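You operate a simulated robot arm through the tools that you are given. There is no shell and no other tool. Be economical: measure what you need, move in short steps, check, and stop when the job is done.

The job below is to be done with a simulated robot arm. You get a single attempt, and the scene is never put back.

## Task
Put the air back on at about 6 bar.
Fine: mode switch to 0 and drain valve shut before the air valve opens.

It is judged by the outcome, as a careful person would: the job done as asked, and still so three seconds after it is handed in. It fails if anything else is knocked over, pushed out of place, dropped, spilled or broken.

## Robot
A 6-joint arm with a two-finger parallel gripper, fixed in place. Base frame: the origin is at the foot of the arm, x ahead of it, y to its left, z up. Lengths are in mm, angles in degrees, forces in N, time in s.
With the tool pointing down near the work surface it reaches from about 120 to 960 mm from the base axis. Its first joint turns from -166.0 to 166.0 degrees. Payload 3.91 kg.
The tool frame sits at the grasp point between the pads (the TCP): z along the fingers, y along the line on which they close. The tips reach 30 mm beyond it. Largest opening 110 mm; finger width 20, thickness 10; the body of the gripper, 48 by 112 mm, starts 55 mm behind the TCP.
Orientation is that of the tool frame in the base frame, as [roll, pitch, yaw] about the fixed x, y, z axes, in that order (R = Rz(yaw) Ry(pitch) Rx(roll)). With the fingers straight down and closing along the base's y, the tool's x points along the base's -x, its y along +y and its z along -z.

## Interface
- The arm moves only by the tool nudge_tool. Its argument "motion" is a list of rows, each an object (a shift or turn left out is 0, a gripper value left out holds the last) with "delta_pos": the shift along the tool's x, y, z in mm, a list of three; "turn": the turn, a rotation vector about the tool's x, y, z in degrees, a list of three; "grip": the finger opening in mm, from 0 to 110. In form: [{"delta_pos": [dx, dy, dz], "turn": [wx, wy, wz], "grip": grip}, ...]. A call has 1 to 20 rows; each row is the pose to reach, as a shift and turn from the pose commanded when the call began, along the tool's axes at that moment. Rows are played at 5 a second. More than 50 mm and 8.6 degrees between two rows, or a gripper value outside its range, and nothing of the call is played. Where a pose cannot be reached the arm comes as near as it can. A force on the tool above 50 N (or 10 N above the force at the start of the call, whichever is more), or a blocked arm, ends the call early, and 0.2 s more pass. The fingers move at their own pace (about 108 mm/s each) and stop on an object; they squeeze with about 39 N. The grip force told is the motor's: it shows also when the fingers shut on nothing. Time passes only in rows, and 0.2 s behind the last, so rows that repeat a pose let the fingers close. It gives the time, the measured TCP pose, the force on the tool (base axes), the opening and the grip force at its end, in the units of the frame above (readings bear some noise), with the torque about the TCP (base axes, N m) and any sound that the robot's microphone picked up.
- Cameras (640 x 400 px; columns grow to the right, rows downward): "scene" is fixed at [398.3, -660.4, 1435.6]; the picture's right is [0.70, -0.72, 0.00], its down [-0.25, -0.24, -0.94] and it looks along [0.67, 0.66, -0.35] (base axes); focal length 338 px, centre (320, 200). "wrist" rides on the gripper at [72, 17, -103] in the tool frame; the picture's right is [-0.23, 0.97, 0.00], its down [-0.76, -0.18, -0.62] and it looks along [-0.61, -0.14, 0.78] (tool axes); focal length 222 px, centre (320, 200). There is no depth. A picture from a camera that has moved, and an enlarged one, comes with that camera's place and axes in the base frame and with its lens. The place of the scene camera against the robot may be out by one fixed shift of up to 12 mm in any direction.
- snapshot(camera): a new picture of that camera. It takes no simulated time.
- enlarge(camera, box): a new picture of the part [left, top, right, bottom] of that camera's present view, enlarged. It takes no simulated time.
- sign_off(): hands the job in; it is judged then, once.

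Work in short steps. Places have to be worked out from the pictures, the camera data and where the tool is seen: move nearer, look again, correct. Check each grasp and each placing, and mend what went wrong. You have 120 turns and 68 pictures in all, those below and enlarged ones among them. Open the gripper and draw the arm clear of the work before you hand the job in, unless the task says otherwise; then end with one line.

The tools are called after "Request:" by a JSON object that holds its "api" and its "payload". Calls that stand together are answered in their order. nudge_tool: Moves the arm, as the interface text tells. Its arguments: {"type":"object","properties":{"motion":{"type":"array"}},"required":["motion"]} The other tools are called the same way: snapshot (camera) takes a picture; enlarge (camera, box) takes an enlarged picture of a part of a camera's view; sign_off () hands the job in.

At the start:

```text
clock: 0.0
ee_pos: [565.8, -175.9, 1304.1]
tcp_rot: [-179.9, 0.4, -180.0]
force: [0.4, 0.1, 0.7]
wrist_torque: [0.01, -0.03, 0.02]
finger_gap: 109.9
grip_force: 0.1
```

scene: 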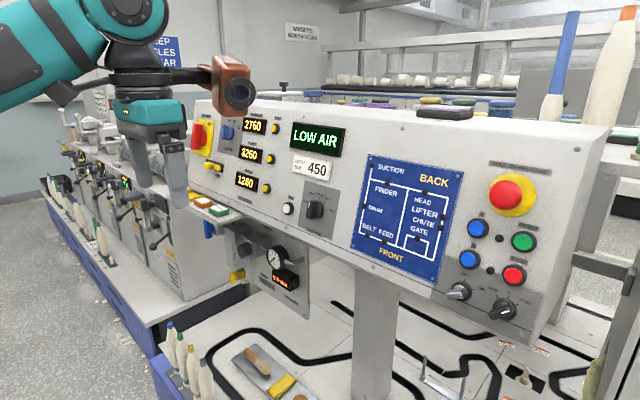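
wrist: 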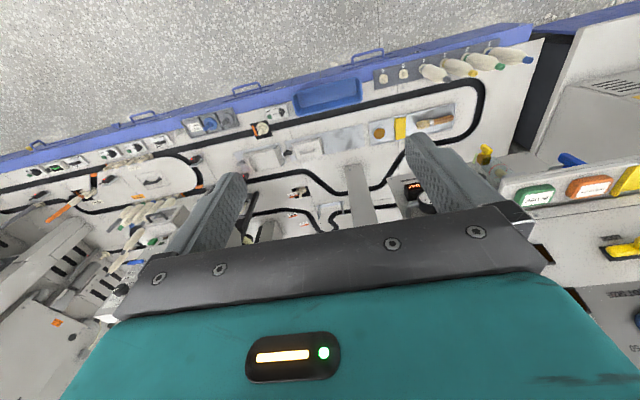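

The scene shows a winder panel reading LOW AIR, a gauge unit beneath it, and several knobs. I'll enlarge the main areas first to identify the controls.

Request:
{"api": "enlarge", "payload": {"camera": "scene", "box": [180, 190, 340, 320]}}

Request:
{"api": "enlarge", "payload": {"camera": "scene", "box": [180, 90, 360, 240]}}

Request:
{"api": "enlarge", "payload": {"camera": "scene", "box": [420, 160, 560, 340]}}

```text
3.08 times, centred on (260, 255) of scene
camera zoom: at [398.3, -660.4, 1435.6], right [0.7, -0.72, 0.0], down [-0.25, -0.24, -0.94], along [0.67, 0.66, -0.35], focal length 1041 px, centre (505, 31)
```

zoom: 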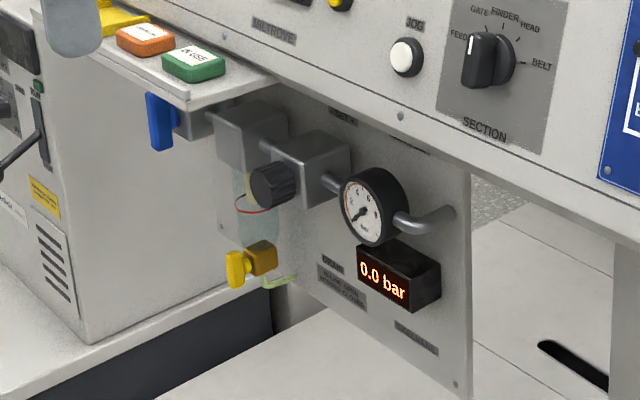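

```text
2.67 times, centred on (270, 165) of scene
camera zoom: at [398.3, -660.4, 1435.6], right [0.7, -0.72, 0.0], down [-0.25, -0.24, -0.94], along [0.67, 0.66, -0.35], focal length 902 px, centre (453, 293)
```

zoom: 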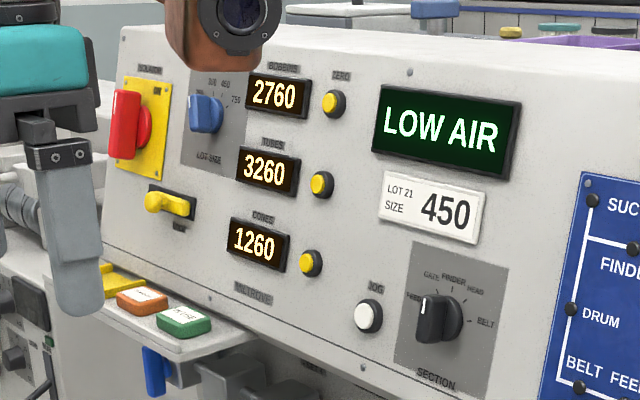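

```text
2.22 times, centred on (490, 250) of scene
camera zoom: at [398.3, -660.4, 1435.6], right [0.7, -0.72, 0.0], down [-0.25, -0.24, -0.94], along [0.67, 0.66, -0.35], focal length 752 px, centre (-58, 89)
```

zoom: 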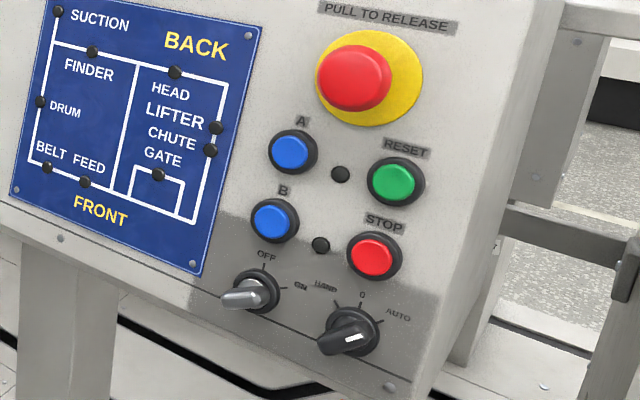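

The air unit is under the panel (blue valve, yellow drain, regulator knob, gauge) at about x 830, y 0–200. I'm backing off and tilting the tool forward so the wrist camera faces it.

Request:
{"api": "nudge_tool", "payload": {"motion": [{"delta_pos": [25, 25, 15], "turn": [0, -7.5, 0], "grip": 60}, {"delta_pos": [50, 50, 30], "turn": [0, -15, 0]}, {"delta_pos": [75, 75, 45], "turn": [0, -22.5, 0]}, {"delta_pos": [100, 100, 60], "turn": [0, -30, 0]}, {"delta_pos": [125, 125, 75], "turn": [0, -37.5, 0]}, {"delta_pos": [140, 150, 90], "turn": [0, -40, 0]}]}}

Request:
{"api": "snapshot", "payload": {"camera": "wrist"}}

Request:
{"api": "snapshot", "payload": {"camera": "scene"}}

```text
clock: 1.4
ee_pos: [427.1, -27.2, 1214.1]
tcp_rot: [-179.9, 40.4, -179.9]
force: [0.7, 0.1, -0.4]
wrist_torque: [0.01, 0.02, 0.01]
finger_gap: 59.9
grip_force: 0.0
```

```text
62 pictures are left
camera wrist: at [305.4, -8.9, 1244.7], right [0.17, 0.97, 0.15], down [0.18, -0.18, 0.97], along [0.97, -0.14, -0.2], focal length 222 px, centre (320, 200)
```

wrist: 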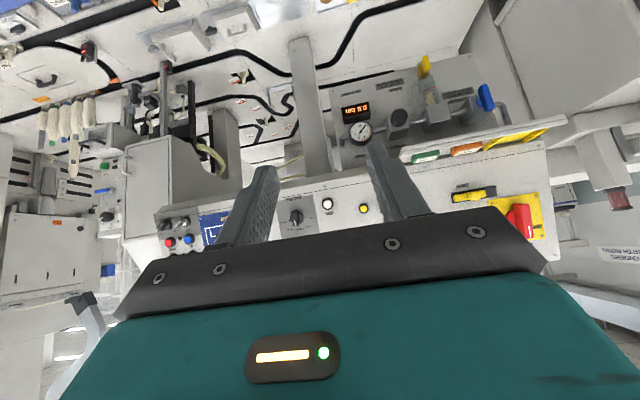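

```text
61 pictures are left
```

scene: 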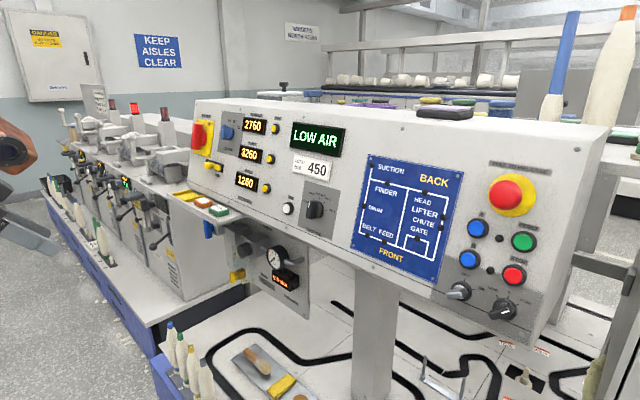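

Clear view now. I'm enlarging the air unit from the wrist, and the mode switch and air labels from the scene camera.

Request:
{"api": "enlarge", "payload": {"camera": "wrist", "box": [320, 40, 520, 165]}}

Request:
{"api": "enlarge", "payload": {"camera": "scene", "box": [460, 270, 540, 330]}}

Request:
{"api": "enlarge", "payload": {"camera": "scene", "box": [195, 205, 315, 310]}}

```text
3.20 times, centred on (420, 102) of wrist
camera zoom: at [305.4, -8.9, 1244.7], right [0.17, 0.97, 0.15], down [0.18, -0.18, 0.97], along [0.97, -0.14, -0.2], focal length 711 px, centre (0, 512)
```

zoom: 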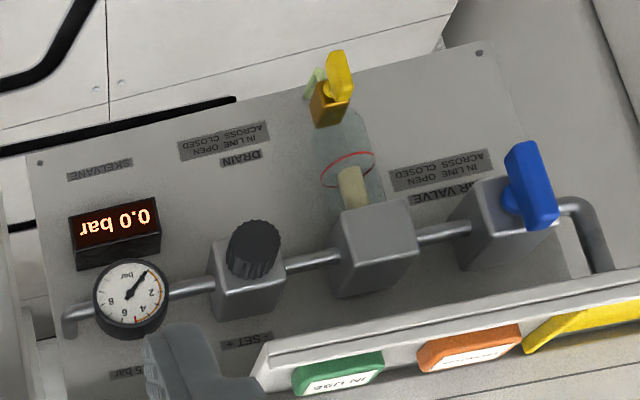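

```text
6.67 times, centred on (500, 300) of scene
camera zoom: at [398.3, -660.4, 1435.6], right [0.7, -0.72, 0.0], down [-0.25, -0.24, -0.94], along [0.67, 0.66, -0.35], focal length 2256 px, centre (-880, -467)
```

zoom: 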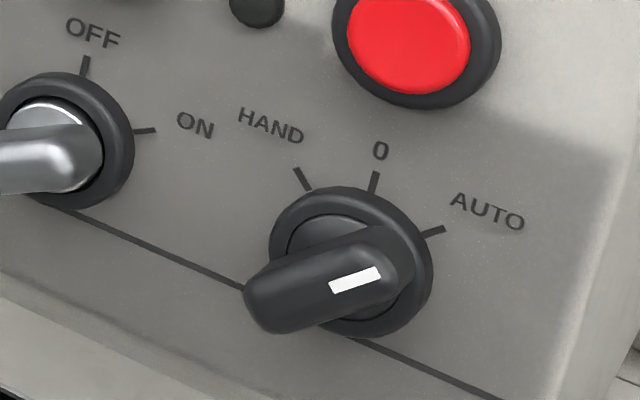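

```text
3.81 times, centred on (255, 258) of scene
camera zoom: at [398.3, -660.4, 1435.6], right [0.7, -0.72, 0.0], down [-0.25, -0.24, -0.94], along [0.67, 0.66, -0.35], focal length 1289 px, centre (568, -19)
```

zoom: 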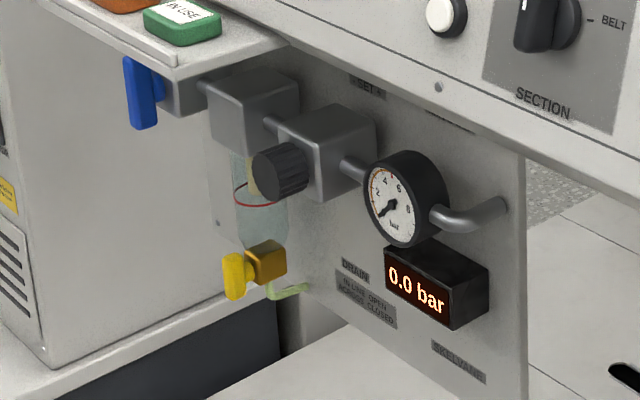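

The air valve is across (closed), the drain is in line (open), and the mode is on AUTO. I'll start with the mode switch by moving sideways in front of it for a closer look.

Request:
{"api": "nudge_tool", "payload": {"motion": [{"delta_pos": [-4, -45, 3]}, {"delta_pos": [-8, -90, 6]}, {"delta_pos": [-12, -135, 10]}, {"delta_pos": [-16, -180, 14]}, {"delta_pos": [-20, -225, 17]}, {"delta_pos": [-24, -270, 20]}, {"delta_pos": [-28, -315, 24]}, {"delta_pos": [-32, -360, 27]}, {"delta_pos": [-35, -400, 30]}, {"delta_pos": [-38, -440, 32]}]}}

Request:
{"api": "snapshot", "payload": {"camera": "wrist"}}

```text
clock: 3.6
ee_pos: [477.7, -466.0, 1217.3]
tcp_rot: [-179.7, 40.4, -179.8]
force: [-0.1, 1.5, 1.0]
wrist_torque: [-0.08, 0.04, -0.01]
finger_gap: 60.2
grip_force: 0.1
```

```text
57 pictures are left
camera wrist: at [355.6, -447.2, 1248.8], right [0.17, 0.97, 0.14], down [0.18, -0.17, 0.97], along [0.97, -0.14, -0.2], focal length 222 px, centre (320, 200)
```

wrist: 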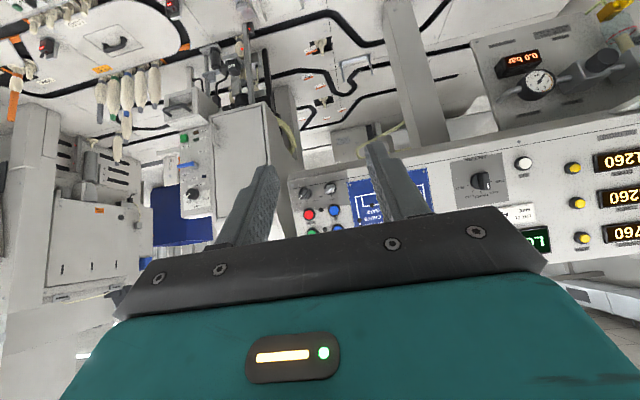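

Triangulating gives a gauge near (931, 51, 931) and a panel at the STOP button near (894, -557, 1168). I'm enlarging the mode switch area.

Request:
{"api": "enlarge", "payload": {"camera": "wrist", "box": [270, 170, 370, 240]}}

```text
5.71 times, centred on (320, 205) of wrist
camera zoom: at [355.6, -447.2, 1248.8], right [0.17, 0.97, 0.14], down [0.18, -0.17, 0.97], along [0.97, -0.14, -0.2], focal length 1269 px, centre (320, 171)
```

zoom: 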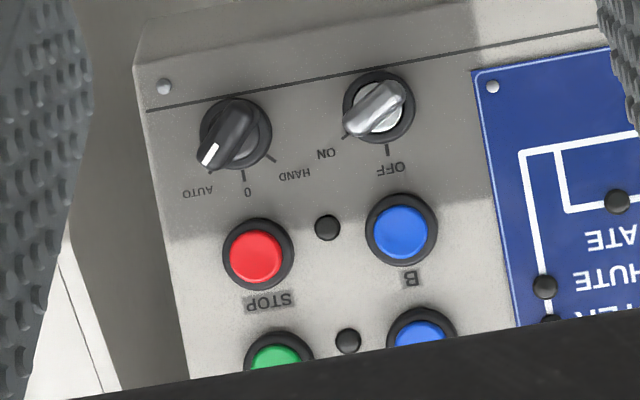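

The mode switch is roughly at (878, -556, 1119). I'm approaching to about 130 mm short of it, tilting the tool further toward the panel normal.

Request:
{"api": "nudge_tool", "payload": {"motion": [{"delta_pos": [-22, -11, 28], "turn": [0, -4, 0]}, {"delta_pos": [-44, -22, 55], "turn": [0, -8, 0]}, {"delta_pos": [-66, -34, 83], "turn": [0, -12, 0]}, {"delta_pos": [-88, -45, 110], "turn": [0, -16, 0]}, {"delta_pos": [-110, -56, 138], "turn": [0, -20, 0]}, {"delta_pos": [-132, -68, 166], "turn": [0, -24, 0]}, {"delta_pos": [-154, -79, 193], "turn": [0, -28, 0]}, {"delta_pos": [-176, -90, 221], "turn": [0, -30, 0]}]}}

Request:
{"api": "snapshot", "payload": {"camera": "wrist"}}

Request:
{"api": "snapshot", "payload": {"camera": "scene"}}

```text
clock: 5.4
ee_pos: [755.0, -556.9, 1160.1]
tcp_rot: [-179.5, 70.5, -179.5]
force: [-0.1, 0.0, 1.1]
wrist_torque: [-0.03, 0.1, -0.06]
finger_gap: 59.9
grip_force: 0.1
```

```text
55 pictures are left
camera wrist: at [632.6, -539.1, 1127.0], right [0.08, 0.97, 0.21], down [-0.33, -0.17, 0.93], along [0.94, -0.14, 0.31], focal length 222 px, centre (320, 200)
```

wrist: 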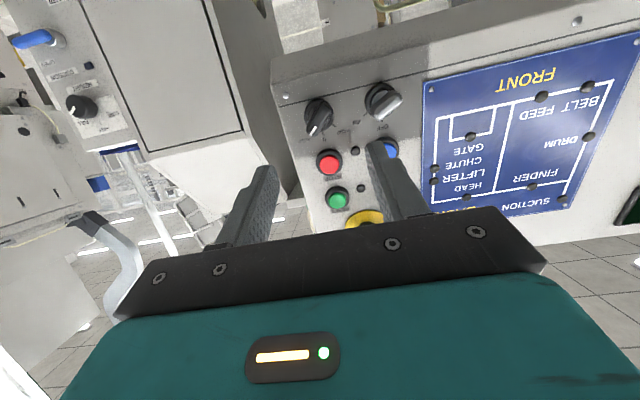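

```text
54 pictures are left
```

scene: 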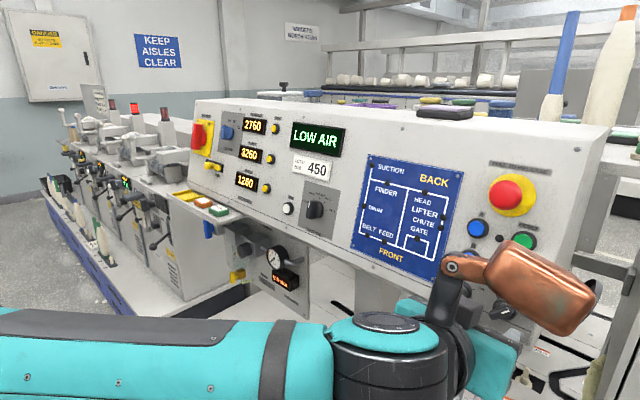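

I need a better baseline to get depth and panel slope. I'm enlarging here, then shifting 90 mm up and enlarging again.

Request:
{"api": "enlarge", "payload": {"camera": "wrist", "box": [260, 60, 460, 200]}}

Request:
{"api": "nudge_tool", "payload": {"motion": [{"delta_pos": [-42, 0, -15], "turn": [0, 0, 0]}, {"delta_pos": [-85, 0, -30], "turn": [0, 0, 0]}, {"delta_pos": [-85, 0, -30], "turn": [0, 0, 0]}]}}

Request:
{"api": "enlarge", "payload": {"camera": "wrist", "box": [260, 0, 460, 140]}}

```text
2.86 times, centred on (360, 130) of wrist
camera zoom: at [632.6, -539.1, 1127.0], right [0.08, 0.97, 0.21], down [-0.33, -0.17, 0.93], along [0.94, -0.14, 0.31], focal length 635 px, centre (206, 400)
```

zoom: 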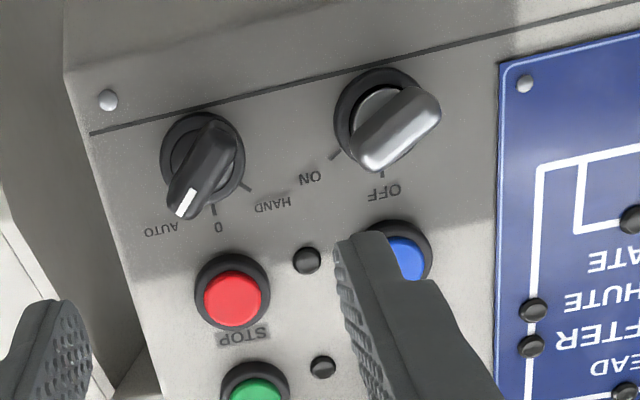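

```text
clock: 6.2
ee_pos: [753.6, -558.6, 1250.1]
tcp_rot: [-179.7, 70.4, -179.6]
force: [0.6, 0.8, -0.9]
wrist_torque: [-0.02, -0.03, 0.01]
finger_gap: 60.0
grip_force: 0.0
```

```text
2.86 times, centred on (360, 70) of wrist
camera zoom: at [632.6, -540.3, 1216.5], right [0.08, 0.97, 0.21], down [-0.33, -0.18, 0.93], along [0.94, -0.14, 0.31], focal length 635 px, centre (206, 571)
```

zoom: 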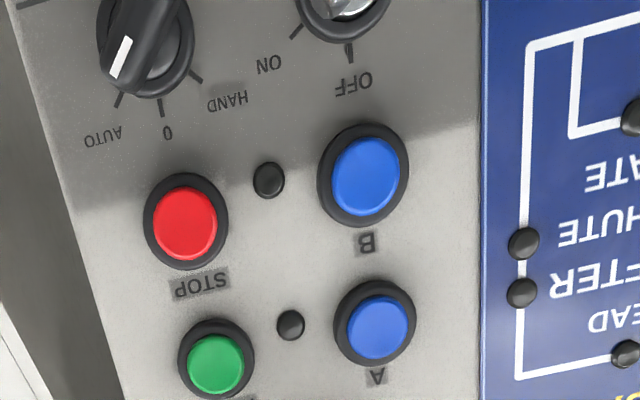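

From the vertical baseline the panel leans back about 15°. The mode knob's surface centre is near (880, -557, 1119), with its bar 45° clockwise (AUTO). I'm moving to a standoff 90 mm out along the normal.

Request:
{"api": "nudge_tool", "payload": {"motion": [{"delta_pos": [30, 0.5, 24], "turn": [0, -1.5, 0], "grip": 45}, {"delta_pos": [60, 1, 48], "turn": [0, -3, 0]}, {"delta_pos": [88.5, 1.6, 73.3], "turn": [0, -4.6, 0]}, {"delta_pos": [88.5, 1.6, 73.3], "turn": [0, -4.6, 0]}]}}

Request:
{"api": "nudge_tool", "payload": {"motion": [{"turn": [0, 0, 8]}, {"turn": [0, 0, 16]}, {"turn": [0, 0, 24]}, {"turn": [0, 0, 32]}, {"turn": [0, 0, 40]}, {"turn": [0, 0, 45]}, {"turn": [0, 0, 45]}]}}

Request:
{"api": "snapshot", "payload": {"camera": "wrist"}}

```text
clock: 7.2
ee_pos: [794.6, -553.7, 1142.0]
tcp_rot: [-179.5, 75.0, -179.5]
force: [-0.4, -0.5, 0.2]
wrist_torque: [0.01, -0.01, -0.04]
finger_gap: 45.1
grip_force: 0.1
```

```text
clock: 8.8
ee_pos: [793.2, -555.8, 1141.9]
tcp_rot: [110.8, 43.2, 104.5]
force: [-0.7, 0.3, 0.2]
wrist_torque: [0.01, 0.0, -0.02]
finger_gap: 45.1
grip_force: 0.2
```

```text
51 pictures are left
camera wrist: at [684.3, -491.4, 1131.1], right [0.22, 0.53, 0.82], down [-0.5, -0.66, 0.56], along [0.84, -0.53, 0.12], focal length 222 px, centre (320, 200)
```

wrist: 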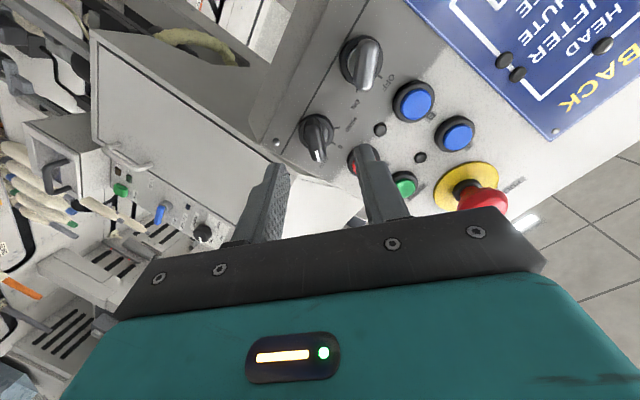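

The knob projects almost exactly on the tool axis (expected about (320,137)). I'm enlarging to check bar alignment before descending.

Request:
{"api": "enlarge", "payload": {"camera": "wrist", "box": [270, 90, 370, 170]}}

```text
5.00 times, centred on (320, 130) of wrist
camera zoom: at [684.3, -491.4, 1131.1], right [0.22, 0.53, 0.82], down [-0.5, -0.66, 0.56], along [0.84, -0.53, 0.12], focal length 1111 px, centre (320, 550)
```

zoom: 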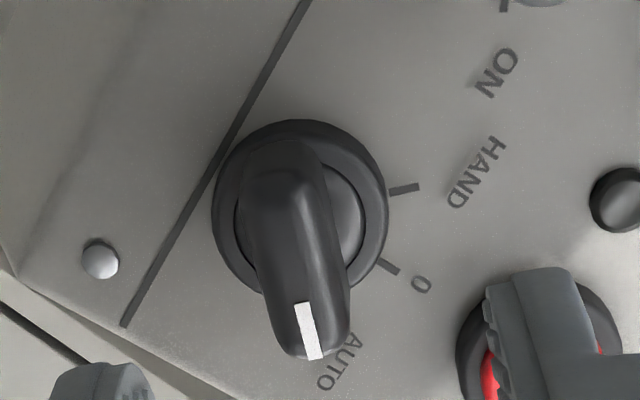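

The axis is off about 3.5 mm along tool -y and otherwise aligned. I'm correcting and advancing 48 mm so the fingers straddle the bar.

Request:
{"api": "nudge_tool", "payload": {"motion": [{"delta_pos": [0, -3.5, 0]}, {"delta_pos": [0, -3.5, 16]}, {"delta_pos": [0, -3.5, 32]}, {"delta_pos": [0, -3.5, 40]}, {"delta_pos": [0, -3.5, 48]}, {"delta_pos": [0, -3.5, 48]}]}}

Request:
{"api": "snapshot", "payload": {"camera": "wrist"}}

```text
clock: 10.2
ee_pos: [839.8, -558.0, 1127.3]
tcp_rot: [110.7, 43.2, 104.6]
force: [0.7, -0.1, -0.1]
wrist_torque: [0.04, 0.05, -0.02]
finger_gap: 44.6
grip_force: 0.0
```

```text
49 pictures are left
camera wrist: at [730.2, -494.1, 1116.2], right [0.22, 0.53, 0.82], down [-0.49, -0.66, 0.56], along [0.84, -0.53, 0.12], focal length 222 px, centre (320, 200)
```

wrist: 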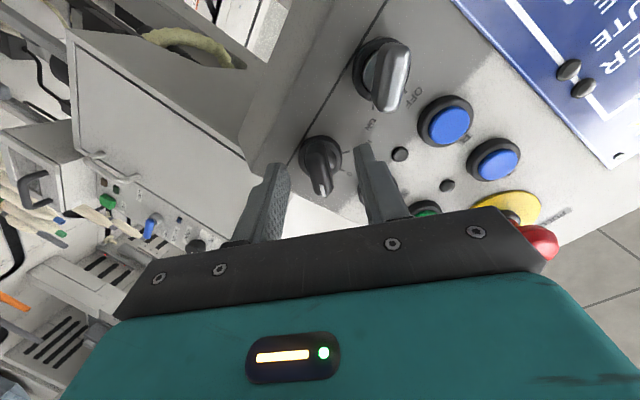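

Ring centre appears about 42 mm ahead of the TCP, so the tips have about 12 mm of room. I'm advancing 5 mm and closing on the bar.

Request:
{"api": "nudge_tool", "payload": {"motion": [{"delta_pos": [0, 0, 5]}, {"delta_pos": [0, 0, 5], "grip": 20}, {"delta_pos": [0, 0, 5], "grip": 0}, {"delta_pos": [0, 0, 5], "grip": 0}, {"delta_pos": [0, 0, 5], "grip": 0}]}}

Request:
{"api": "enlarge", "payload": {"camera": "wrist", "box": [240, 90, 440, 220]}}

```text
clock: 11.4
ee_pos: [844.4, -558.2, 1126.5]
tcp_rot: [110.7, 43.2, 104.6]
force: [-0.6, -4.3, -3.7]
wrist_torque: [0.14, -0.7, 0.56]
finger_gap: 12.9
grip_force: 45.1
```

```text
3.08 times, centred on (340, 155) of wrist
camera zoom: at [734.7, -493.8, 1114.6], right [0.22, 0.53, 0.82], down [-0.49, -0.66, 0.56], along [0.84, -0.53, 0.12], focal length 684 px, centre (258, 338)
```

zoom: 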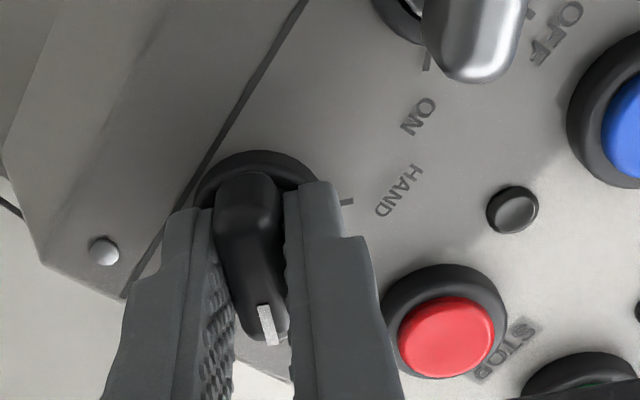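

The bar is gripped at 12.9 mm. Now I'm turning it -45° about the tool axis, from AUTO to 0.

Request:
{"api": "nudge_tool", "payload": {"motion": [{"turn": [0, 0, -6]}, {"turn": [0, 0, -12]}, {"turn": [0, 0, -18]}, {"turn": [0, 0, -24]}, {"turn": [0, 0, -30]}, {"turn": [0, 0, -36]}, {"turn": [0, 0, -41]}, {"turn": [0, 0, -45]}, {"turn": [0, 0, -45]}]}}

Request:
{"api": "enlarge", "payload": {"camera": "wrist", "box": [240, 90, 440, 220]}}

```text
clock: 13.4
ee_pos: [844.5, -557.7, 1125.2]
tcp_rot: [-179.5, 74.8, -179.4]
force: [-1.4, -0.2, -9.4]
wrist_torque: [0.03, 0.04, 0.06]
finger_gap: 13.0
grip_force: 45.0
```

```text
3.08 times, centred on (340, 155) of wrist
camera zoom: at [726.0, -540.6, 1082.6], right [0.06, 0.97, 0.22], down [-0.4, -0.18, 0.9], along [0.91, -0.14, 0.38], focal length 684 px, centre (258, 338)
```

zoom: 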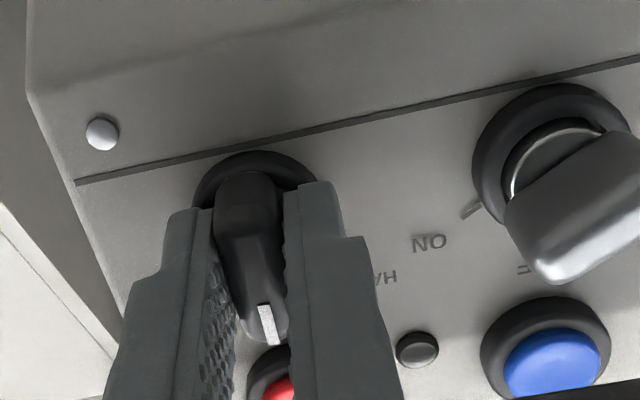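

It turned with the gripper and the torque is near zero. I'm releasing, backing straight out and checking.

Request:
{"api": "nudge_tool", "payload": {"motion": [{"grip": 30}, {"grip": 45}, {"delta_pos": [0, 0, -20]}, {"delta_pos": [0, 0, -50]}, {"delta_pos": [0, 0, -90]}, {"delta_pos": [0, 0, -130]}, {"delta_pos": [0, 0, -130]}]}}

Request:
{"api": "enlarge", "payload": {"camera": "wrist", "box": [270, 70, 370, 150]}}

```text
clock: 15.0
ee_pos: [717.6, -558.0, 1161.6]
tcp_rot: [-179.5, 74.9, -179.5]
force: [0.2, 0.7, -0.3]
wrist_torque: [0.0, 0.04, 0.01]
finger_gap: 44.9
grip_force: 0.0
```

```text
5.00 times, centred on (320, 110) of wrist
camera zoom: at [599.5, -540.9, 1117.8], right [0.06, 0.97, 0.22], down [-0.4, -0.18, 0.9], along [0.91, -0.14, 0.38], focal length 1111 px, centre (320, 650)
```

zoom: 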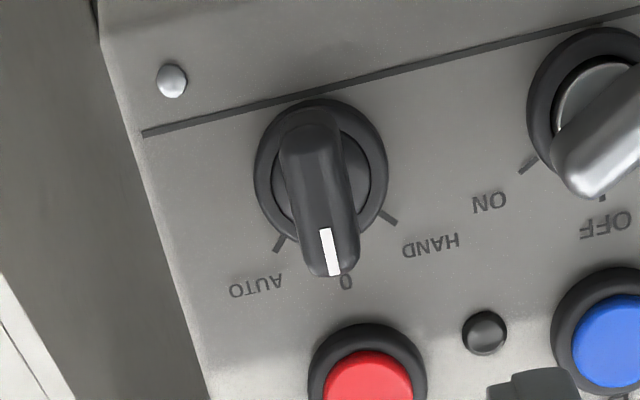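

The mode switch now sits at 0. Next I'm moving in front of the air unit for close viewing. The drain handle is estimated near (903, 266, 785), the air valve handle near (889, 373, 935) and the regulator near (898, 158, 938).

Request:
{"api": "nudge_tool", "payload": {"motion": [{"delta_pos": [9, 30, -20], "turn": [0, 1, 0]}, {"delta_pos": [18, 70, -40], "turn": [0, 3, 0]}, {"delta_pos": [27, 112, -60], "turn": [0, 5, 0]}, {"delta_pos": [36, 155, -75], "turn": [0, 7, 0]}, {"delta_pos": [45, 200, -90], "turn": [0, 9, 0]}, {"delta_pos": [54, 245, -105], "turn": [0, 11, 0]}, {"delta_pos": [63, 290, -115], "turn": [0, 13, 0]}, {"delta_pos": [72, 335, -123], "turn": [0, 15, 0]}, {"delta_pos": [81, 381, -123], "turn": [0, 17, 0]}, {"delta_pos": [90, 427, -123], "turn": [0, 19, 0]}, {"delta_pos": [99, 473, -123], "turn": [0, 21, 0]}, {"delta_pos": [108, 519, -123], "turn": [0, 23, 0]}, {"delta_pos": [117, 565, -123], "turn": [0, 25, 0]}, {"delta_pos": [126, 611, -123], "turn": [0, 27, 0]}, {"delta_pos": [135, 657, -123], "turn": [0, 29, 0]}, {"delta_pos": [144, 703, -123], "turn": [0, 30, 0]}, {"delta_pos": [149, 740, -123], "turn": [0, 30, 0]}, {"delta_pos": [149, 758, -123], "turn": [0, 30, 0]}, {"delta_pos": [149, 758, -123], "turn": [0, 30, 0]}]}}

Request:
{"api": "snapshot", "payload": {"camera": "wrist"}}

```text
clock: 19.0
ee_pos: [560.5, 200.1, 1047.2]
tcp_rot: [-179.8, 45.0, -180.0]
force: [0.4, -0.4, -0.4]
wrist_torque: [0.01, 0.0, -0.01]
finger_gap: 45.0
grip_force: 0.0
```

```text
45 pictures are left
camera wrist: at [437.7, 218.0, 1069.0], right [0.16, 0.97, 0.16], down [0.1, -0.18, 0.98], along [0.98, -0.14, -0.12], focal length 222 px, centre (320, 200)
```

wrist: 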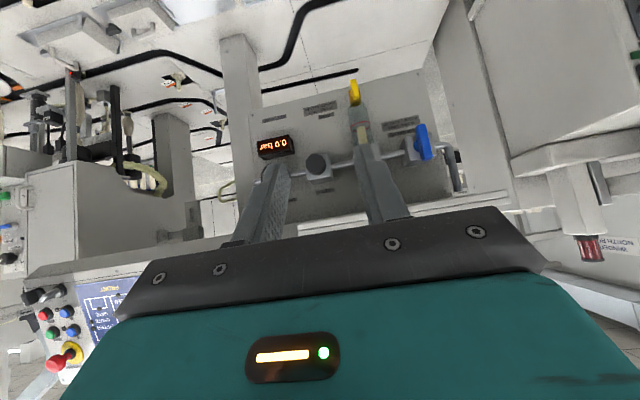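

I'm enlarging here, then moving down about 150 mm for a stereo pair.

Request:
{"api": "enlarge", "payload": {"camera": "wrist", "box": [240, 60, 460, 210]}}

Request:
{"api": "nudge_tool", "payload": {"motion": [{"delta_pos": [35, 12, 35]}, {"delta_pos": [70, 25, 70]}, {"delta_pos": [100, 37, 100]}, {"delta_pos": [113, 50, 113]}, {"delta_pos": [113, 50, 113]}]}}

Request:
{"api": "snapshot", "payload": {"camera": "wrist"}}

Request:
{"api": "enlarge", "payload": {"camera": "wrist", "box": [210, 90, 430, 240]}}

```text
2.67 times, centred on (350, 135) of wrist
camera zoom: at [437.7, 218.0, 1069.0], right [0.16, 0.97, 0.16], down [0.1, -0.18, 0.98], along [0.98, -0.14, -0.12], focal length 592 px, centre (240, 373)
```

zoom: 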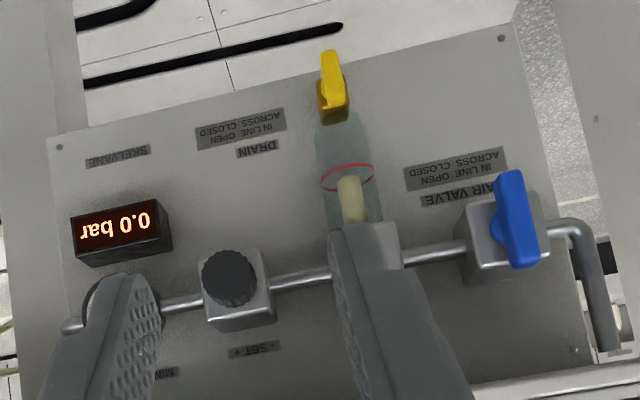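

```text
refused: row 1 steps farther than a row can; nothing moved
```

```text
43 pictures are left
camera wrist: at [437.7, 218.0, 1069.0], right [0.16, 0.97, 0.16], down [0.1, -0.18, 0.98], along [0.98, -0.14, -0.12], focal length 222 px, centre (320, 200)
```

wrist: 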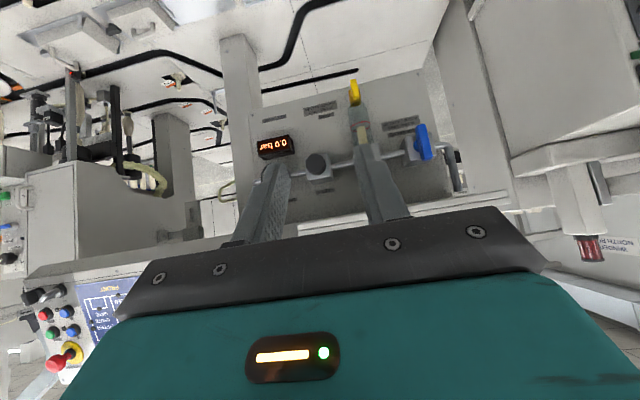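

```text
2.67 times, centred on (320, 165) of wrist
camera zoom: at [437.7, 218.0, 1069.0], right [0.16, 0.97, 0.16], down [0.1, -0.18, 0.98], along [0.98, -0.14, -0.12], focal length 592 px, centre (320, 293)
```

zoom: 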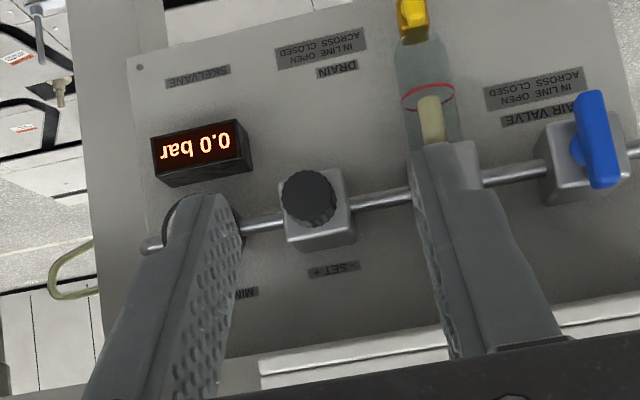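

The step was too long. I'm repeating with smaller ones.

Request:
{"api": "nudge_tool", "payload": {"motion": [{"delta_pos": [30, 12, 30]}, {"delta_pos": [60, 25, 60]}, {"delta_pos": [90, 37, 90]}, {"delta_pos": [113, 50, 113]}, {"delta_pos": [113, 50, 113]}]}}

Request:
{"api": "enlarge", "payload": {"camera": "wrist", "box": [210, 90, 430, 240]}}

```text
clock: 20.2
ee_pos: [558.8, 249.2, 885.5]
tcp_rot: [-179.7, 45.0, -179.8]
force: [-0.1, 0.5, 0.6]
wrist_torque: [0.03, -0.01, -0.01]
finger_gap: 44.9
grip_force: 0.1
```

```text
2.67 times, centred on (320, 165) of wrist
camera zoom: at [435.3, 266.3, 907.3], right [0.16, 0.97, 0.16], down [0.1, -0.18, 0.98], along [0.98, -0.14, -0.12], focal length 592 px, centre (320, 293)
```

zoom: 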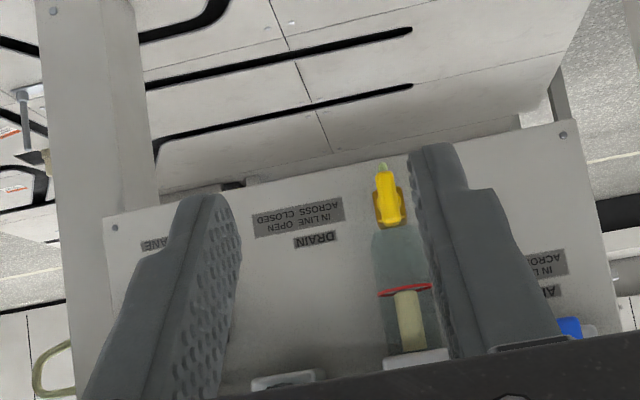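

The stereo pair gives: plate at x≈992 and perpendicular to x, drain handle centre ≈ (913, 266, 781). I'm moving to a standoff with the tool horizontal in front of the drain.

Request:
{"api": "nudge_tool", "payload": {"motion": [{"delta_pos": [-11, 2, 30], "turn": [0, -5.6, 0]}, {"delta_pos": [-22, 4, 60], "turn": [0, -11.2, 0]}, {"delta_pos": [-33, 6, 89], "turn": [0, -16.8, 0]}, {"delta_pos": [-45, 8, 119], "turn": [0, -22.5, 0]}, {"delta_pos": [-56, 10, 149], "turn": [0, -28, 0]}, {"delta_pos": [-67, 13, 178], "turn": [0, -33.6, 0]}, {"delta_pos": [-78, 15, 208], "turn": [0, -39.2, 0]}, {"delta_pos": [-89.6, 17, 237.4], "turn": [0, -45, 0]}, {"delta_pos": [-89.6, 17, 237.4], "turn": [0, -45, 0]}]}}

Request:
{"api": "snapshot", "payload": {"camera": "wrist"}}

Request:
{"api": "enlarge", "payload": {"camera": "wrist", "box": [270, 60, 390, 160]}}

Request:
{"api": "snapshot", "payload": {"camera": "scene"}}

```text
clock: 22.2
ee_pos: [794.6, 266.9, 783.2]
tcp_rot: [-76.8, 89.9, -76.8]
force: [0.3, -0.2, 0.4]
wrist_torque: [-0.01, 0.03, -0.04]
finger_gap: 45.0
grip_force: 0.2
```

```text
40 pictures are left
camera wrist: at [690.0, 283.4, 711.0], right [0.0, 0.97, 0.22], down [-0.62, -0.18, 0.76], along [0.78, -0.14, 0.61], focal length 222 px, centre (320, 200)
```

wrist: 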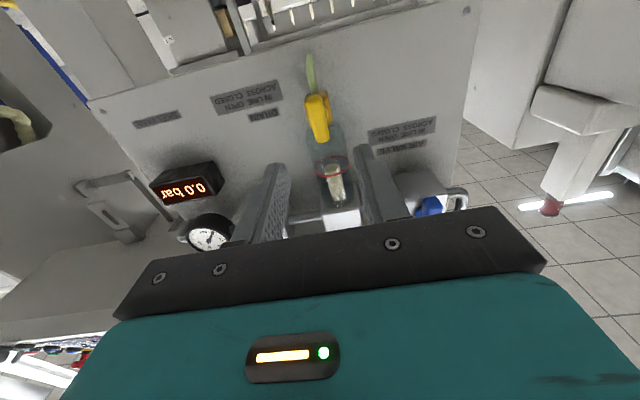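

```text
4.00 times, centred on (330, 110) of wrist
camera zoom: at [690.0, 283.4, 711.0], right [0.0, 0.97, 0.22], down [-0.62, -0.18, 0.76], along [0.78, -0.14, 0.61], focal length 888 px, centre (280, 560)
```

zoom: 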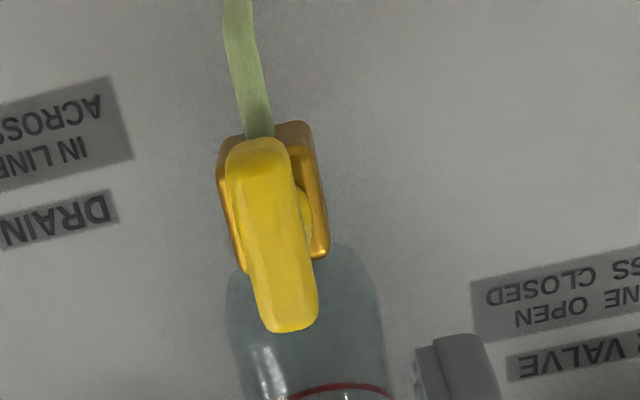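

```text
38 pictures are left
```

scene: 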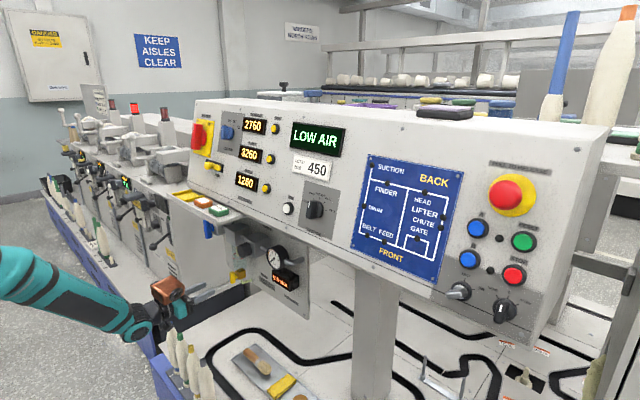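

The drain handle is a bar centred on its hub, about 2 mm to tool -y and 118 mm ahead. I'm advancing 95 mm with the fingers straddling it.

Request:
{"api": "nudge_tool", "payload": {"motion": [{"delta_pos": [0, -2, 25]}, {"delta_pos": [0, -2, 50]}, {"delta_pos": [0, -2, 70]}, {"delta_pos": [0, -2, 85]}, {"delta_pos": [0, -2, 95]}, {"delta_pos": [0, -2, 95]}]}}

Request:
{"api": "enlarge", "payload": {"camera": "wrist", "box": [240, 80, 400, 220]}}

```text
clock: 23.6
ee_pos: [886.7, 264.8, 782.1]
tcp_rot: [-96.6, 89.9, -96.8]
force: [0.4, 0.2, 0.5]
wrist_torque: [-0.03, 0.02, 0.01]
finger_gap: 45.2
grip_force: 0.1
```

```text
2.86 times, centred on (320, 150) of wrist
camera zoom: at [784.9, 282.3, 710.2], right [0.0, 0.97, 0.22], down [-0.62, -0.18, 0.76], along [0.78, -0.14, 0.61], focal length 635 px, centre (320, 343)
```

zoom: 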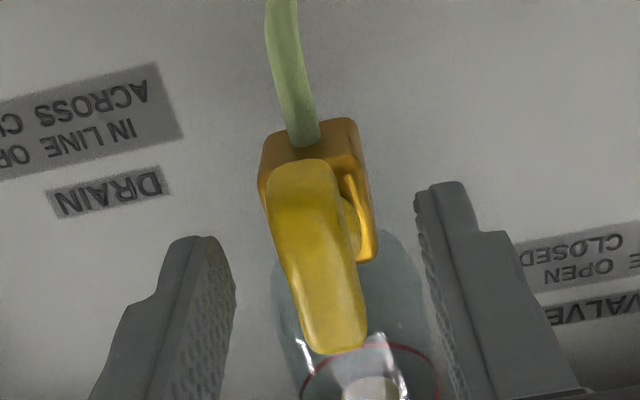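

The handle face is about 21 mm ahead of the TCP. I'm advancing 4 mm more and closing.

Request:
{"api": "nudge_tool", "payload": {"motion": [{"delta_pos": [0, 0, 4]}, {"delta_pos": [0, 0, 4], "grip": 20}, {"delta_pos": [0, 0, 4], "grip": 0}, {"delta_pos": [0, 0, 4], "grip": 0}]}}

Request:
{"api": "enlarge", "payload": {"camera": "wrist", "box": [240, 80, 400, 220]}}

```text
clock: 24.6
ee_pos: [891.0, 264.6, 781.6]
tcp_rot: [-99.7, 89.9, -99.5]
force: [-2.1, -2.0, 0.4]
wrist_torque: [-0.01, 0.19, 0.03]
finger_gap: 15.2
grip_force: 44.7
```

```text
2.86 times, centred on (320, 150) of wrist
camera zoom: at [788.3, 282.4, 709.7], right [0.0, 0.97, 0.22], down [-0.62, -0.18, 0.76], along [0.78, -0.14, 0.61], focal length 635 px, centre (320, 343)
```

zoom: 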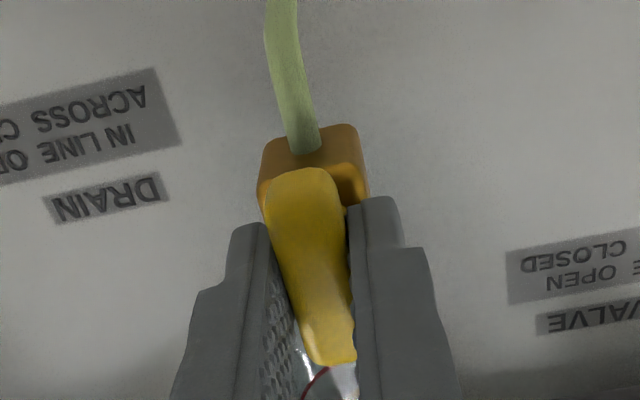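

Gripped at 15.2 mm. I'm testing a clockwise turn of 12° first, watching the torque.

Request:
{"api": "nudge_tool", "payload": {"motion": [{"turn": [0, 0, 4]}, {"turn": [0, 0, 8]}, {"turn": [0, 0, 12]}, {"turn": [0, 0, 12]}]}}

```text
clock: 25.6
ee_pos: [892.3, 265.7, 782.3]
tcp_rot: [90.7, 78.4, 90.5]
force: [-4.2, -0.4, 1.3]
wrist_torque: [-1.29, 0.04, 0.56]
finger_gap: 17.0
grip_force: 45.3
```

Torque rose to 1.3 N·m and the gap widened, so it looks like a stop this way. I'm returning and testing counter-clockwise.

Request:
{"api": "nudge_tool", "payload": {"motion": [{"turn": [0, 0, -6]}, {"turn": [0, 0, -12]}, {"turn": [0, 0, -12]}]}}

Request:
{"api": "nudge_tool", "payload": {"motion": [{"turn": [0, 0, -4]}, {"turn": [0, 0, -8]}, {"turn": [0, 0, -12]}, {"turn": [0, 0, -12]}]}}

Request:
{"api": "enlarge", "payload": {"camera": "wrist", "box": [240, 80, 400, 220]}}

```text
clock: 26.4
ee_pos: [891.0, 264.7, 782.5]
tcp_rot: [-81.1, 89.8, -81.2]
force: [5.7, 5.6, 6.2]
wrist_torque: [0.0, 0.55, 0.07]
finger_gap: 14.8
grip_force: 45.1
```

```text
clock: 27.4
ee_pos: [890.4, 264.5, 781.1]
tcp_rot: [-89.8, 77.8, -89.9]
force: [21.5, 11.7, 10.5]
wrist_torque: [-0.01, -1.04, 0.36]
finger_gap: 15.2
grip_force: 44.7
```

```text
2.86 times, centred on (320, 150) of wrist
camera zoom: at [788.3, 266.7, 707.0], right [0.0, 1.0, 0.02], down [-0.62, -0.01, 0.78], along [0.78, -0.01, 0.62], focal length 635 px, centre (320, 343)
```

zoom: 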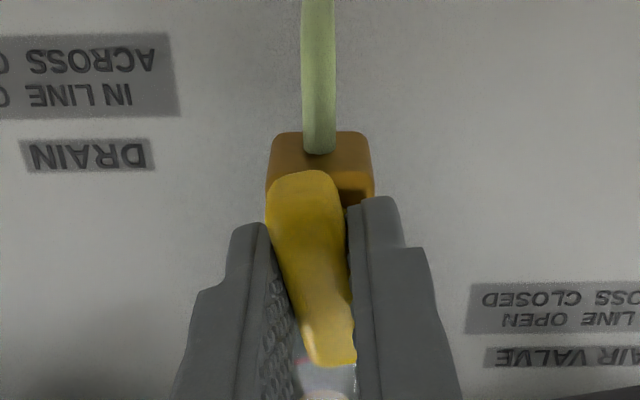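

It turns freely counter-clockwise, but some strain has built up. I'm opening and regripping here to relieve it.

Request:
{"api": "nudge_tool", "payload": {"motion": [{"grip": 24}, {"grip": 24}, {"grip": 0}, {"grip": 0}]}}

Request:
{"api": "nudge_tool", "payload": {"motion": [{"turn": [0, 0, -6]}, {"turn": [0, 0, -12]}, {"turn": [0, 0, -18]}, {"turn": [0, 0, -24]}, {"turn": [0, 0, -30]}, {"turn": [0, 0, -30]}]}}

```text
clock: 28.4
ee_pos: [890.9, 265.2, 780.3]
tcp_rot: [-90.3, 77.7, -90.4]
force: [-6.1, 1.2, -7.3]
wrist_torque: [-0.03, -0.41, 0.1]
finger_gap: 15.1
grip_force: 45.5
```

```text
clock: 29.8
ee_pos: [890.1, 264.0, 780.7]
tcp_rot: [-90.1, 47.7, -90.2]
force: [-28.5, -5.8, -15.3]
wrist_torque: [0.0, 0.26, -0.2]
finger_gap: 14.8
grip_force: 44.8
```

Rotated to 42° with only axial strain. I'm regripping again and continuing.

Request:
{"api": "nudge_tool", "payload": {"motion": [{"grip": 24}, {"grip": 24}, {"grip": 0}, {"grip": 0}]}}

Request:
{"api": "nudge_tool", "payload": {"motion": [{"turn": [0, 0, -6]}, {"turn": [0, 0, -12]}, {"turn": [0, 0, -18]}, {"turn": [0, 0, -24]}, {"turn": [0, 0, -24]}]}}

Request:
{"api": "enlarge", "payload": {"camera": "wrist", "box": [240, 80, 400, 220]}}

```text
clock: 30.8
ee_pos: [891.5, 265.1, 780.8]
tcp_rot: [-90.0, 47.8, -90.0]
force: [16.7, 6.8, 2.1]
wrist_torque: [0.04, 0.06, 0.09]
finger_gap: 14.8
grip_force: 44.9
```

```text
clock: 32.0
ee_pos: [891.7, 264.0, 781.4]
tcp_rot: [-90.0, 23.7, -90.0]
force: [31.0, 6.7, 8.9]
wrist_torque: [0.05, -0.1, 0.08]
finger_gap: 15.1
grip_force: 44.6
```

```text
2.86 times, centred on (320, 150) of wrist
camera zoom: at [788.4, 205.2, 737.1], right [0.0, 0.6, -0.8], down [-0.62, 0.63, 0.47], along [0.78, 0.5, 0.37], focal length 635 px, centre (320, 343)
```

zoom: 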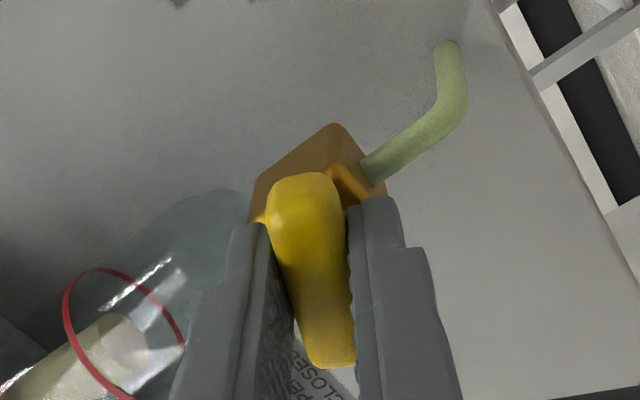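

About 66° is done. I'm regripping and finishing the last 24°.

Request:
{"api": "nudge_tool", "payload": {"motion": [{"grip": 24}, {"grip": 24}, {"grip": 0}, {"grip": 0}]}}

Request:
{"api": "nudge_tool", "payload": {"motion": [{"turn": [0, 0, -6]}, {"turn": [0, 0, -12]}, {"turn": [0, 0, -18]}, {"turn": [0, 0, -24]}, {"turn": [0, 0, -24]}]}}

```text
clock: 33.0
ee_pos: [890.6, 263.2, 781.7]
tcp_rot: [-89.9, 23.9, -90.0]
force: [-2.2, -1.8, 1.9]
wrist_torque: [-0.01, 0.07, -0.4]
finger_gap: 15.0
grip_force: 44.8
```

```text
clock: 34.2
ee_pos: [891.3, 264.5, 781.6]
tcp_rot: [-89.9, -0.3, -90.0]
force: [-9.2, -9.1, 2.2]
wrist_torque: [0.04, -0.01, -0.31]
finger_gap: 14.9
grip_force: 44.5
```

Now at 90°. I'm nudging 4° more to find whether the stop is there.

Request:
{"api": "nudge_tool", "payload": {"motion": [{"turn": [0, 0, -2]}, {"turn": [0, 0, -4]}, {"turn": [0, 0, -4]}]}}

```text
clock: 35.0
ee_pos: [890.5, 263.6, 782.3]
tcp_rot: [-90.0, -4.2, -90.0]
force: [-8.1, -9.9, 8.9]
wrist_torque: [1.04, -0.04, -0.79]
finger_gap: 14.8
grip_force: 45.5
```

The torque rose to 1 N·m, so the stop is at 90° and the drain is fully across. I'm releasing and backing out to look.

Request:
{"api": "nudge_tool", "payload": {"motion": [{"turn": [0, 0, 4]}, {"turn": [0, 0, 4], "grip": 45}, {"turn": [0, 0, 4], "grip": 45}, {"delta_pos": [0, 0, -40], "turn": [0, 0, 4]}, {"delta_pos": [0, 0, -80], "turn": [0, 0, 4]}, {"delta_pos": [0, 0, -120], "turn": [0, 0, 4]}, {"delta_pos": [0, 0, -120], "turn": [0, 0, 4]}]}}

Request:
{"api": "snapshot", "payload": {"camera": "wrist"}}

```text
clock: 36.6
ee_pos: [771.3, 264.2, 782.1]
tcp_rot: [-90.1, -0.1, -89.9]
force: [-1.0, 0.2, 0.3]
wrist_torque: [0.01, -0.02, -0.01]
finger_gap: 44.9
grip_force: 0.2
```

```text
33 pictures are left
camera wrist: at [668.1, 192.3, 765.0], right [0.0, 0.22, -0.97], down [-0.62, 0.76, 0.18], along [0.78, 0.61, 0.14], focal length 222 px, centre (320, 200)
```

wrist: 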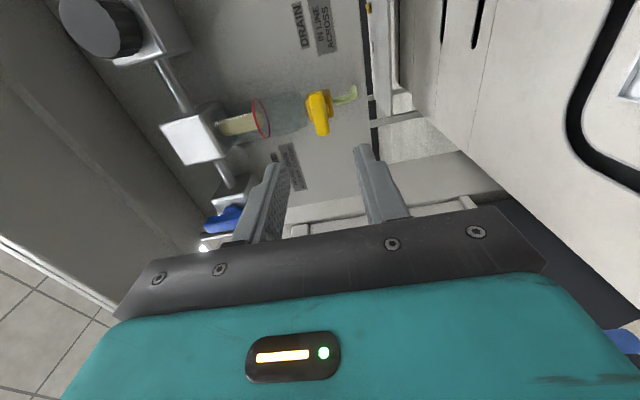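

The drain is now across. I'm rolling back +90° and moving to a standoff in front of the air valve handle at about (905, 378, 935).

Request:
{"api": "nudge_tool", "payload": {"motion": [{"delta_pos": [-10, -14, 2], "turn": [0, 0, 8.2]}, {"delta_pos": [-20, -28, 4], "turn": [0, 0, 16.4]}, {"delta_pos": [-31, -42, 5], "turn": [0, 0, 24.6]}, {"delta_pos": [-41, -56, 7], "turn": [0, 0, 32.8]}, {"delta_pos": [-52, -70, 9], "turn": [0, 0, 41]}, {"delta_pos": [-62, -84, 10], "turn": [0, 0, 49]}, {"delta_pos": [-72, -98, 12], "turn": [0, 0, 57]}, {"delta_pos": [-83, -112, 14], "turn": [0, 0, 65]}, {"delta_pos": [-93, -126, 16], "turn": [0, 0, 73]}, {"delta_pos": [-104, -140, 18], "turn": [0, 0, 81]}, {"delta_pos": [-114, -153, 19], "turn": [0, 0, 89.5]}, {"delta_pos": [-114, -153, 19], "turn": [0, 0, 89.9]}]}}

Request:
{"api": "snapshot", "payload": {"camera": "wrist"}}

Request:
{"api": "enlarge", "payload": {"camera": "wrist", "box": [270, 60, 390, 160]}}

```text
clock: 39.2
ee_pos: [790.4, 379.0, 933.8]
tcp_rot: [-100.7, 89.8, -100.7]
force: [-0.7, -0.4, 0.0]
wrist_torque: [-0.03, -0.02, 0.01]
finger_gap: 45.3
grip_force: 0.0
```

```text
32 pictures are left
camera wrist: at [686.6, 396.4, 861.5], right [0.0, 0.97, 0.22], down [-0.62, -0.18, 0.76], along [0.78, -0.14, 0.61], focal length 222 px, centre (320, 200)
```

wrist: 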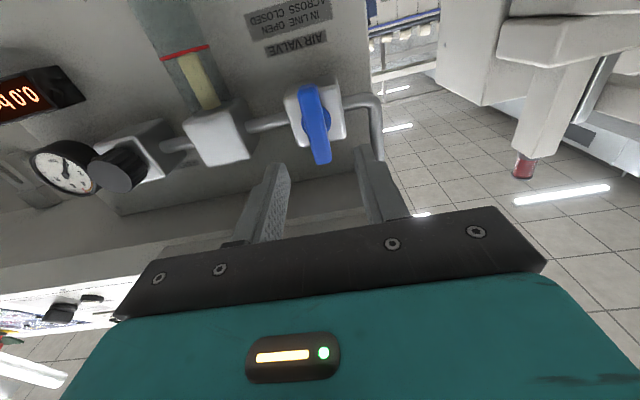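

```text
4.00 times, centred on (330, 110) of wrist
camera zoom: at [686.6, 396.4, 861.5], right [0.0, 0.97, 0.22], down [-0.62, -0.18, 0.76], along [0.78, -0.14, 0.61], focal length 888 px, centre (280, 560)
```

zoom: 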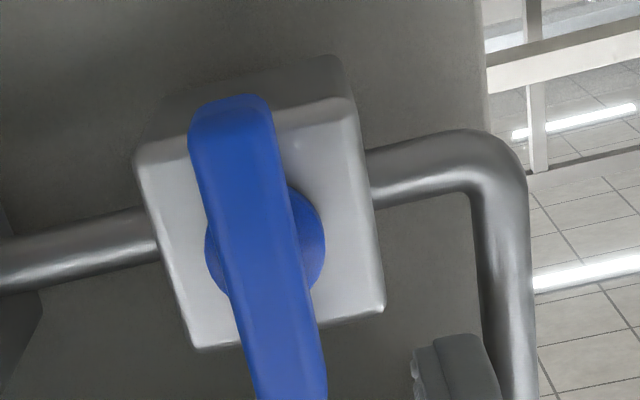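

The handle's about 4 mm to tool -y and about 106–115 mm ahead. I'm approaching 70 mm, then re-measuring.

Request:
{"api": "nudge_tool", "payload": {"motion": [{"delta_pos": [0, -4.3, 25], "grip": 50}, {"delta_pos": [0, -4.3, 50]}, {"delta_pos": [0, -4.3, 70]}, {"delta_pos": [0, -4.3, 70]}]}}

Request:
{"api": "enlarge", "payload": {"camera": "wrist", "box": [240, 60, 400, 220]}}

```text
clock: 40.2
ee_pos: [859.7, 375.3, 933.1]
tcp_rot: [-95.1, 89.8, -95.2]
force: [0.7, -0.5, -0.5]
wrist_torque: [-0.02, 0.02, 0.0]
finger_gap: 50.3
grip_force: 0.0
```

```text
2.50 times, centred on (320, 140) of wrist
camera zoom: at [757.1, 391.8, 861.2], right [0.0, 0.97, 0.22], down [-0.62, -0.17, 0.76], along [0.78, -0.14, 0.61], focal length 555 px, centre (320, 350)
```

zoom: 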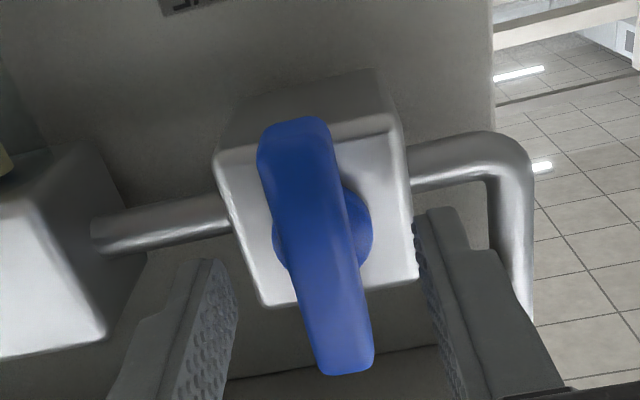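

The hub is on axis (column 322 vs 320), handle face about 28 mm ahead, and valve body about 45 mm. I'm advancing 9 mm and closing.

Request:
{"api": "nudge_tool", "payload": {"motion": [{"delta_pos": [0, 0, 5]}, {"delta_pos": [0, 0, 9]}, {"delta_pos": [0, 0, 9], "grip": 25}, {"delta_pos": [0, 0, 9], "grip": 0}, {"delta_pos": [0, 0, 9], "grip": 0}]}}

Request:
{"api": "enlarge", "payload": {"camera": "wrist", "box": [240, 60, 400, 220]}}

```text
clock: 41.4
ee_pos: [870.5, 375.0, 934.6]
tcp_rot: [-93.7, 89.7, -93.7]
force: [2.6, 1.1, -0.4]
wrist_torque: [0.05, -0.44, 0.0]
finger_gap: 17.8
grip_force: 44.9
```

```text
2.50 times, centred on (320, 140) of wrist
camera zoom: at [766.4, 392.2, 861.8], right [0.0, 0.97, 0.22], down [-0.62, -0.17, 0.76], along [0.78, -0.14, 0.61], focal length 555 px, centre (320, 350)
```

zoom: 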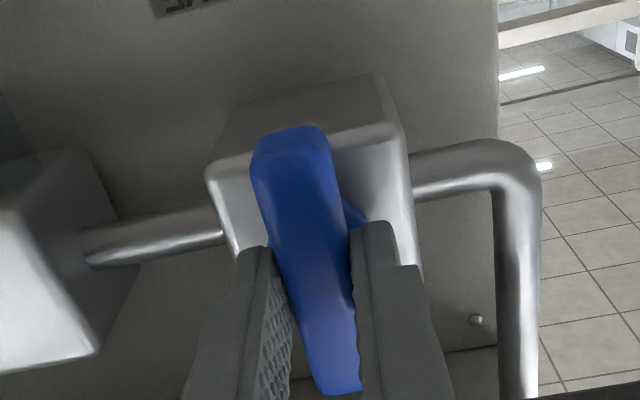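

Good grip at 17.8 mm. I'm testing 10° counter-clockwise.

Request:
{"api": "nudge_tool", "payload": {"motion": [{"turn": [0, 0, -3]}, {"turn": [0, 0, -6]}, {"turn": [0, 0, -10]}, {"turn": [0, 0, -10]}]}}

```text
clock: 42.4
ee_pos: [868.8, 376.3, 933.4]
tcp_rot: [-90.1, 79.8, -90.2]
force: [0.5, -1.4, 0.5]
wrist_torque: [1.32, 0.27, -0.06]
finger_gap: 20.2
grip_force: 45.1
```

Blocked that way (1.3 N·m, gap widened). I'm going back and turning clockwise.

Request:
{"api": "nudge_tool", "payload": {"motion": [{"turn": [0, 0, 5]}, {"turn": [0, 0, 10]}, {"turn": [0, 0, 14]}, {"turn": [0, 0, 18]}, {"turn": [0, 0, 22]}, {"turn": [0, 0, 22]}]}}

```text
clock: 43.8
ee_pos: [869.5, 374.8, 933.7]
tcp_rot: [90.1, 78.2, 90.2]
force: [4.9, 4.6, -1.8]
wrist_torque: [0.0, -0.79, -0.07]
finger_gap: 17.7
grip_force: 45.0
```

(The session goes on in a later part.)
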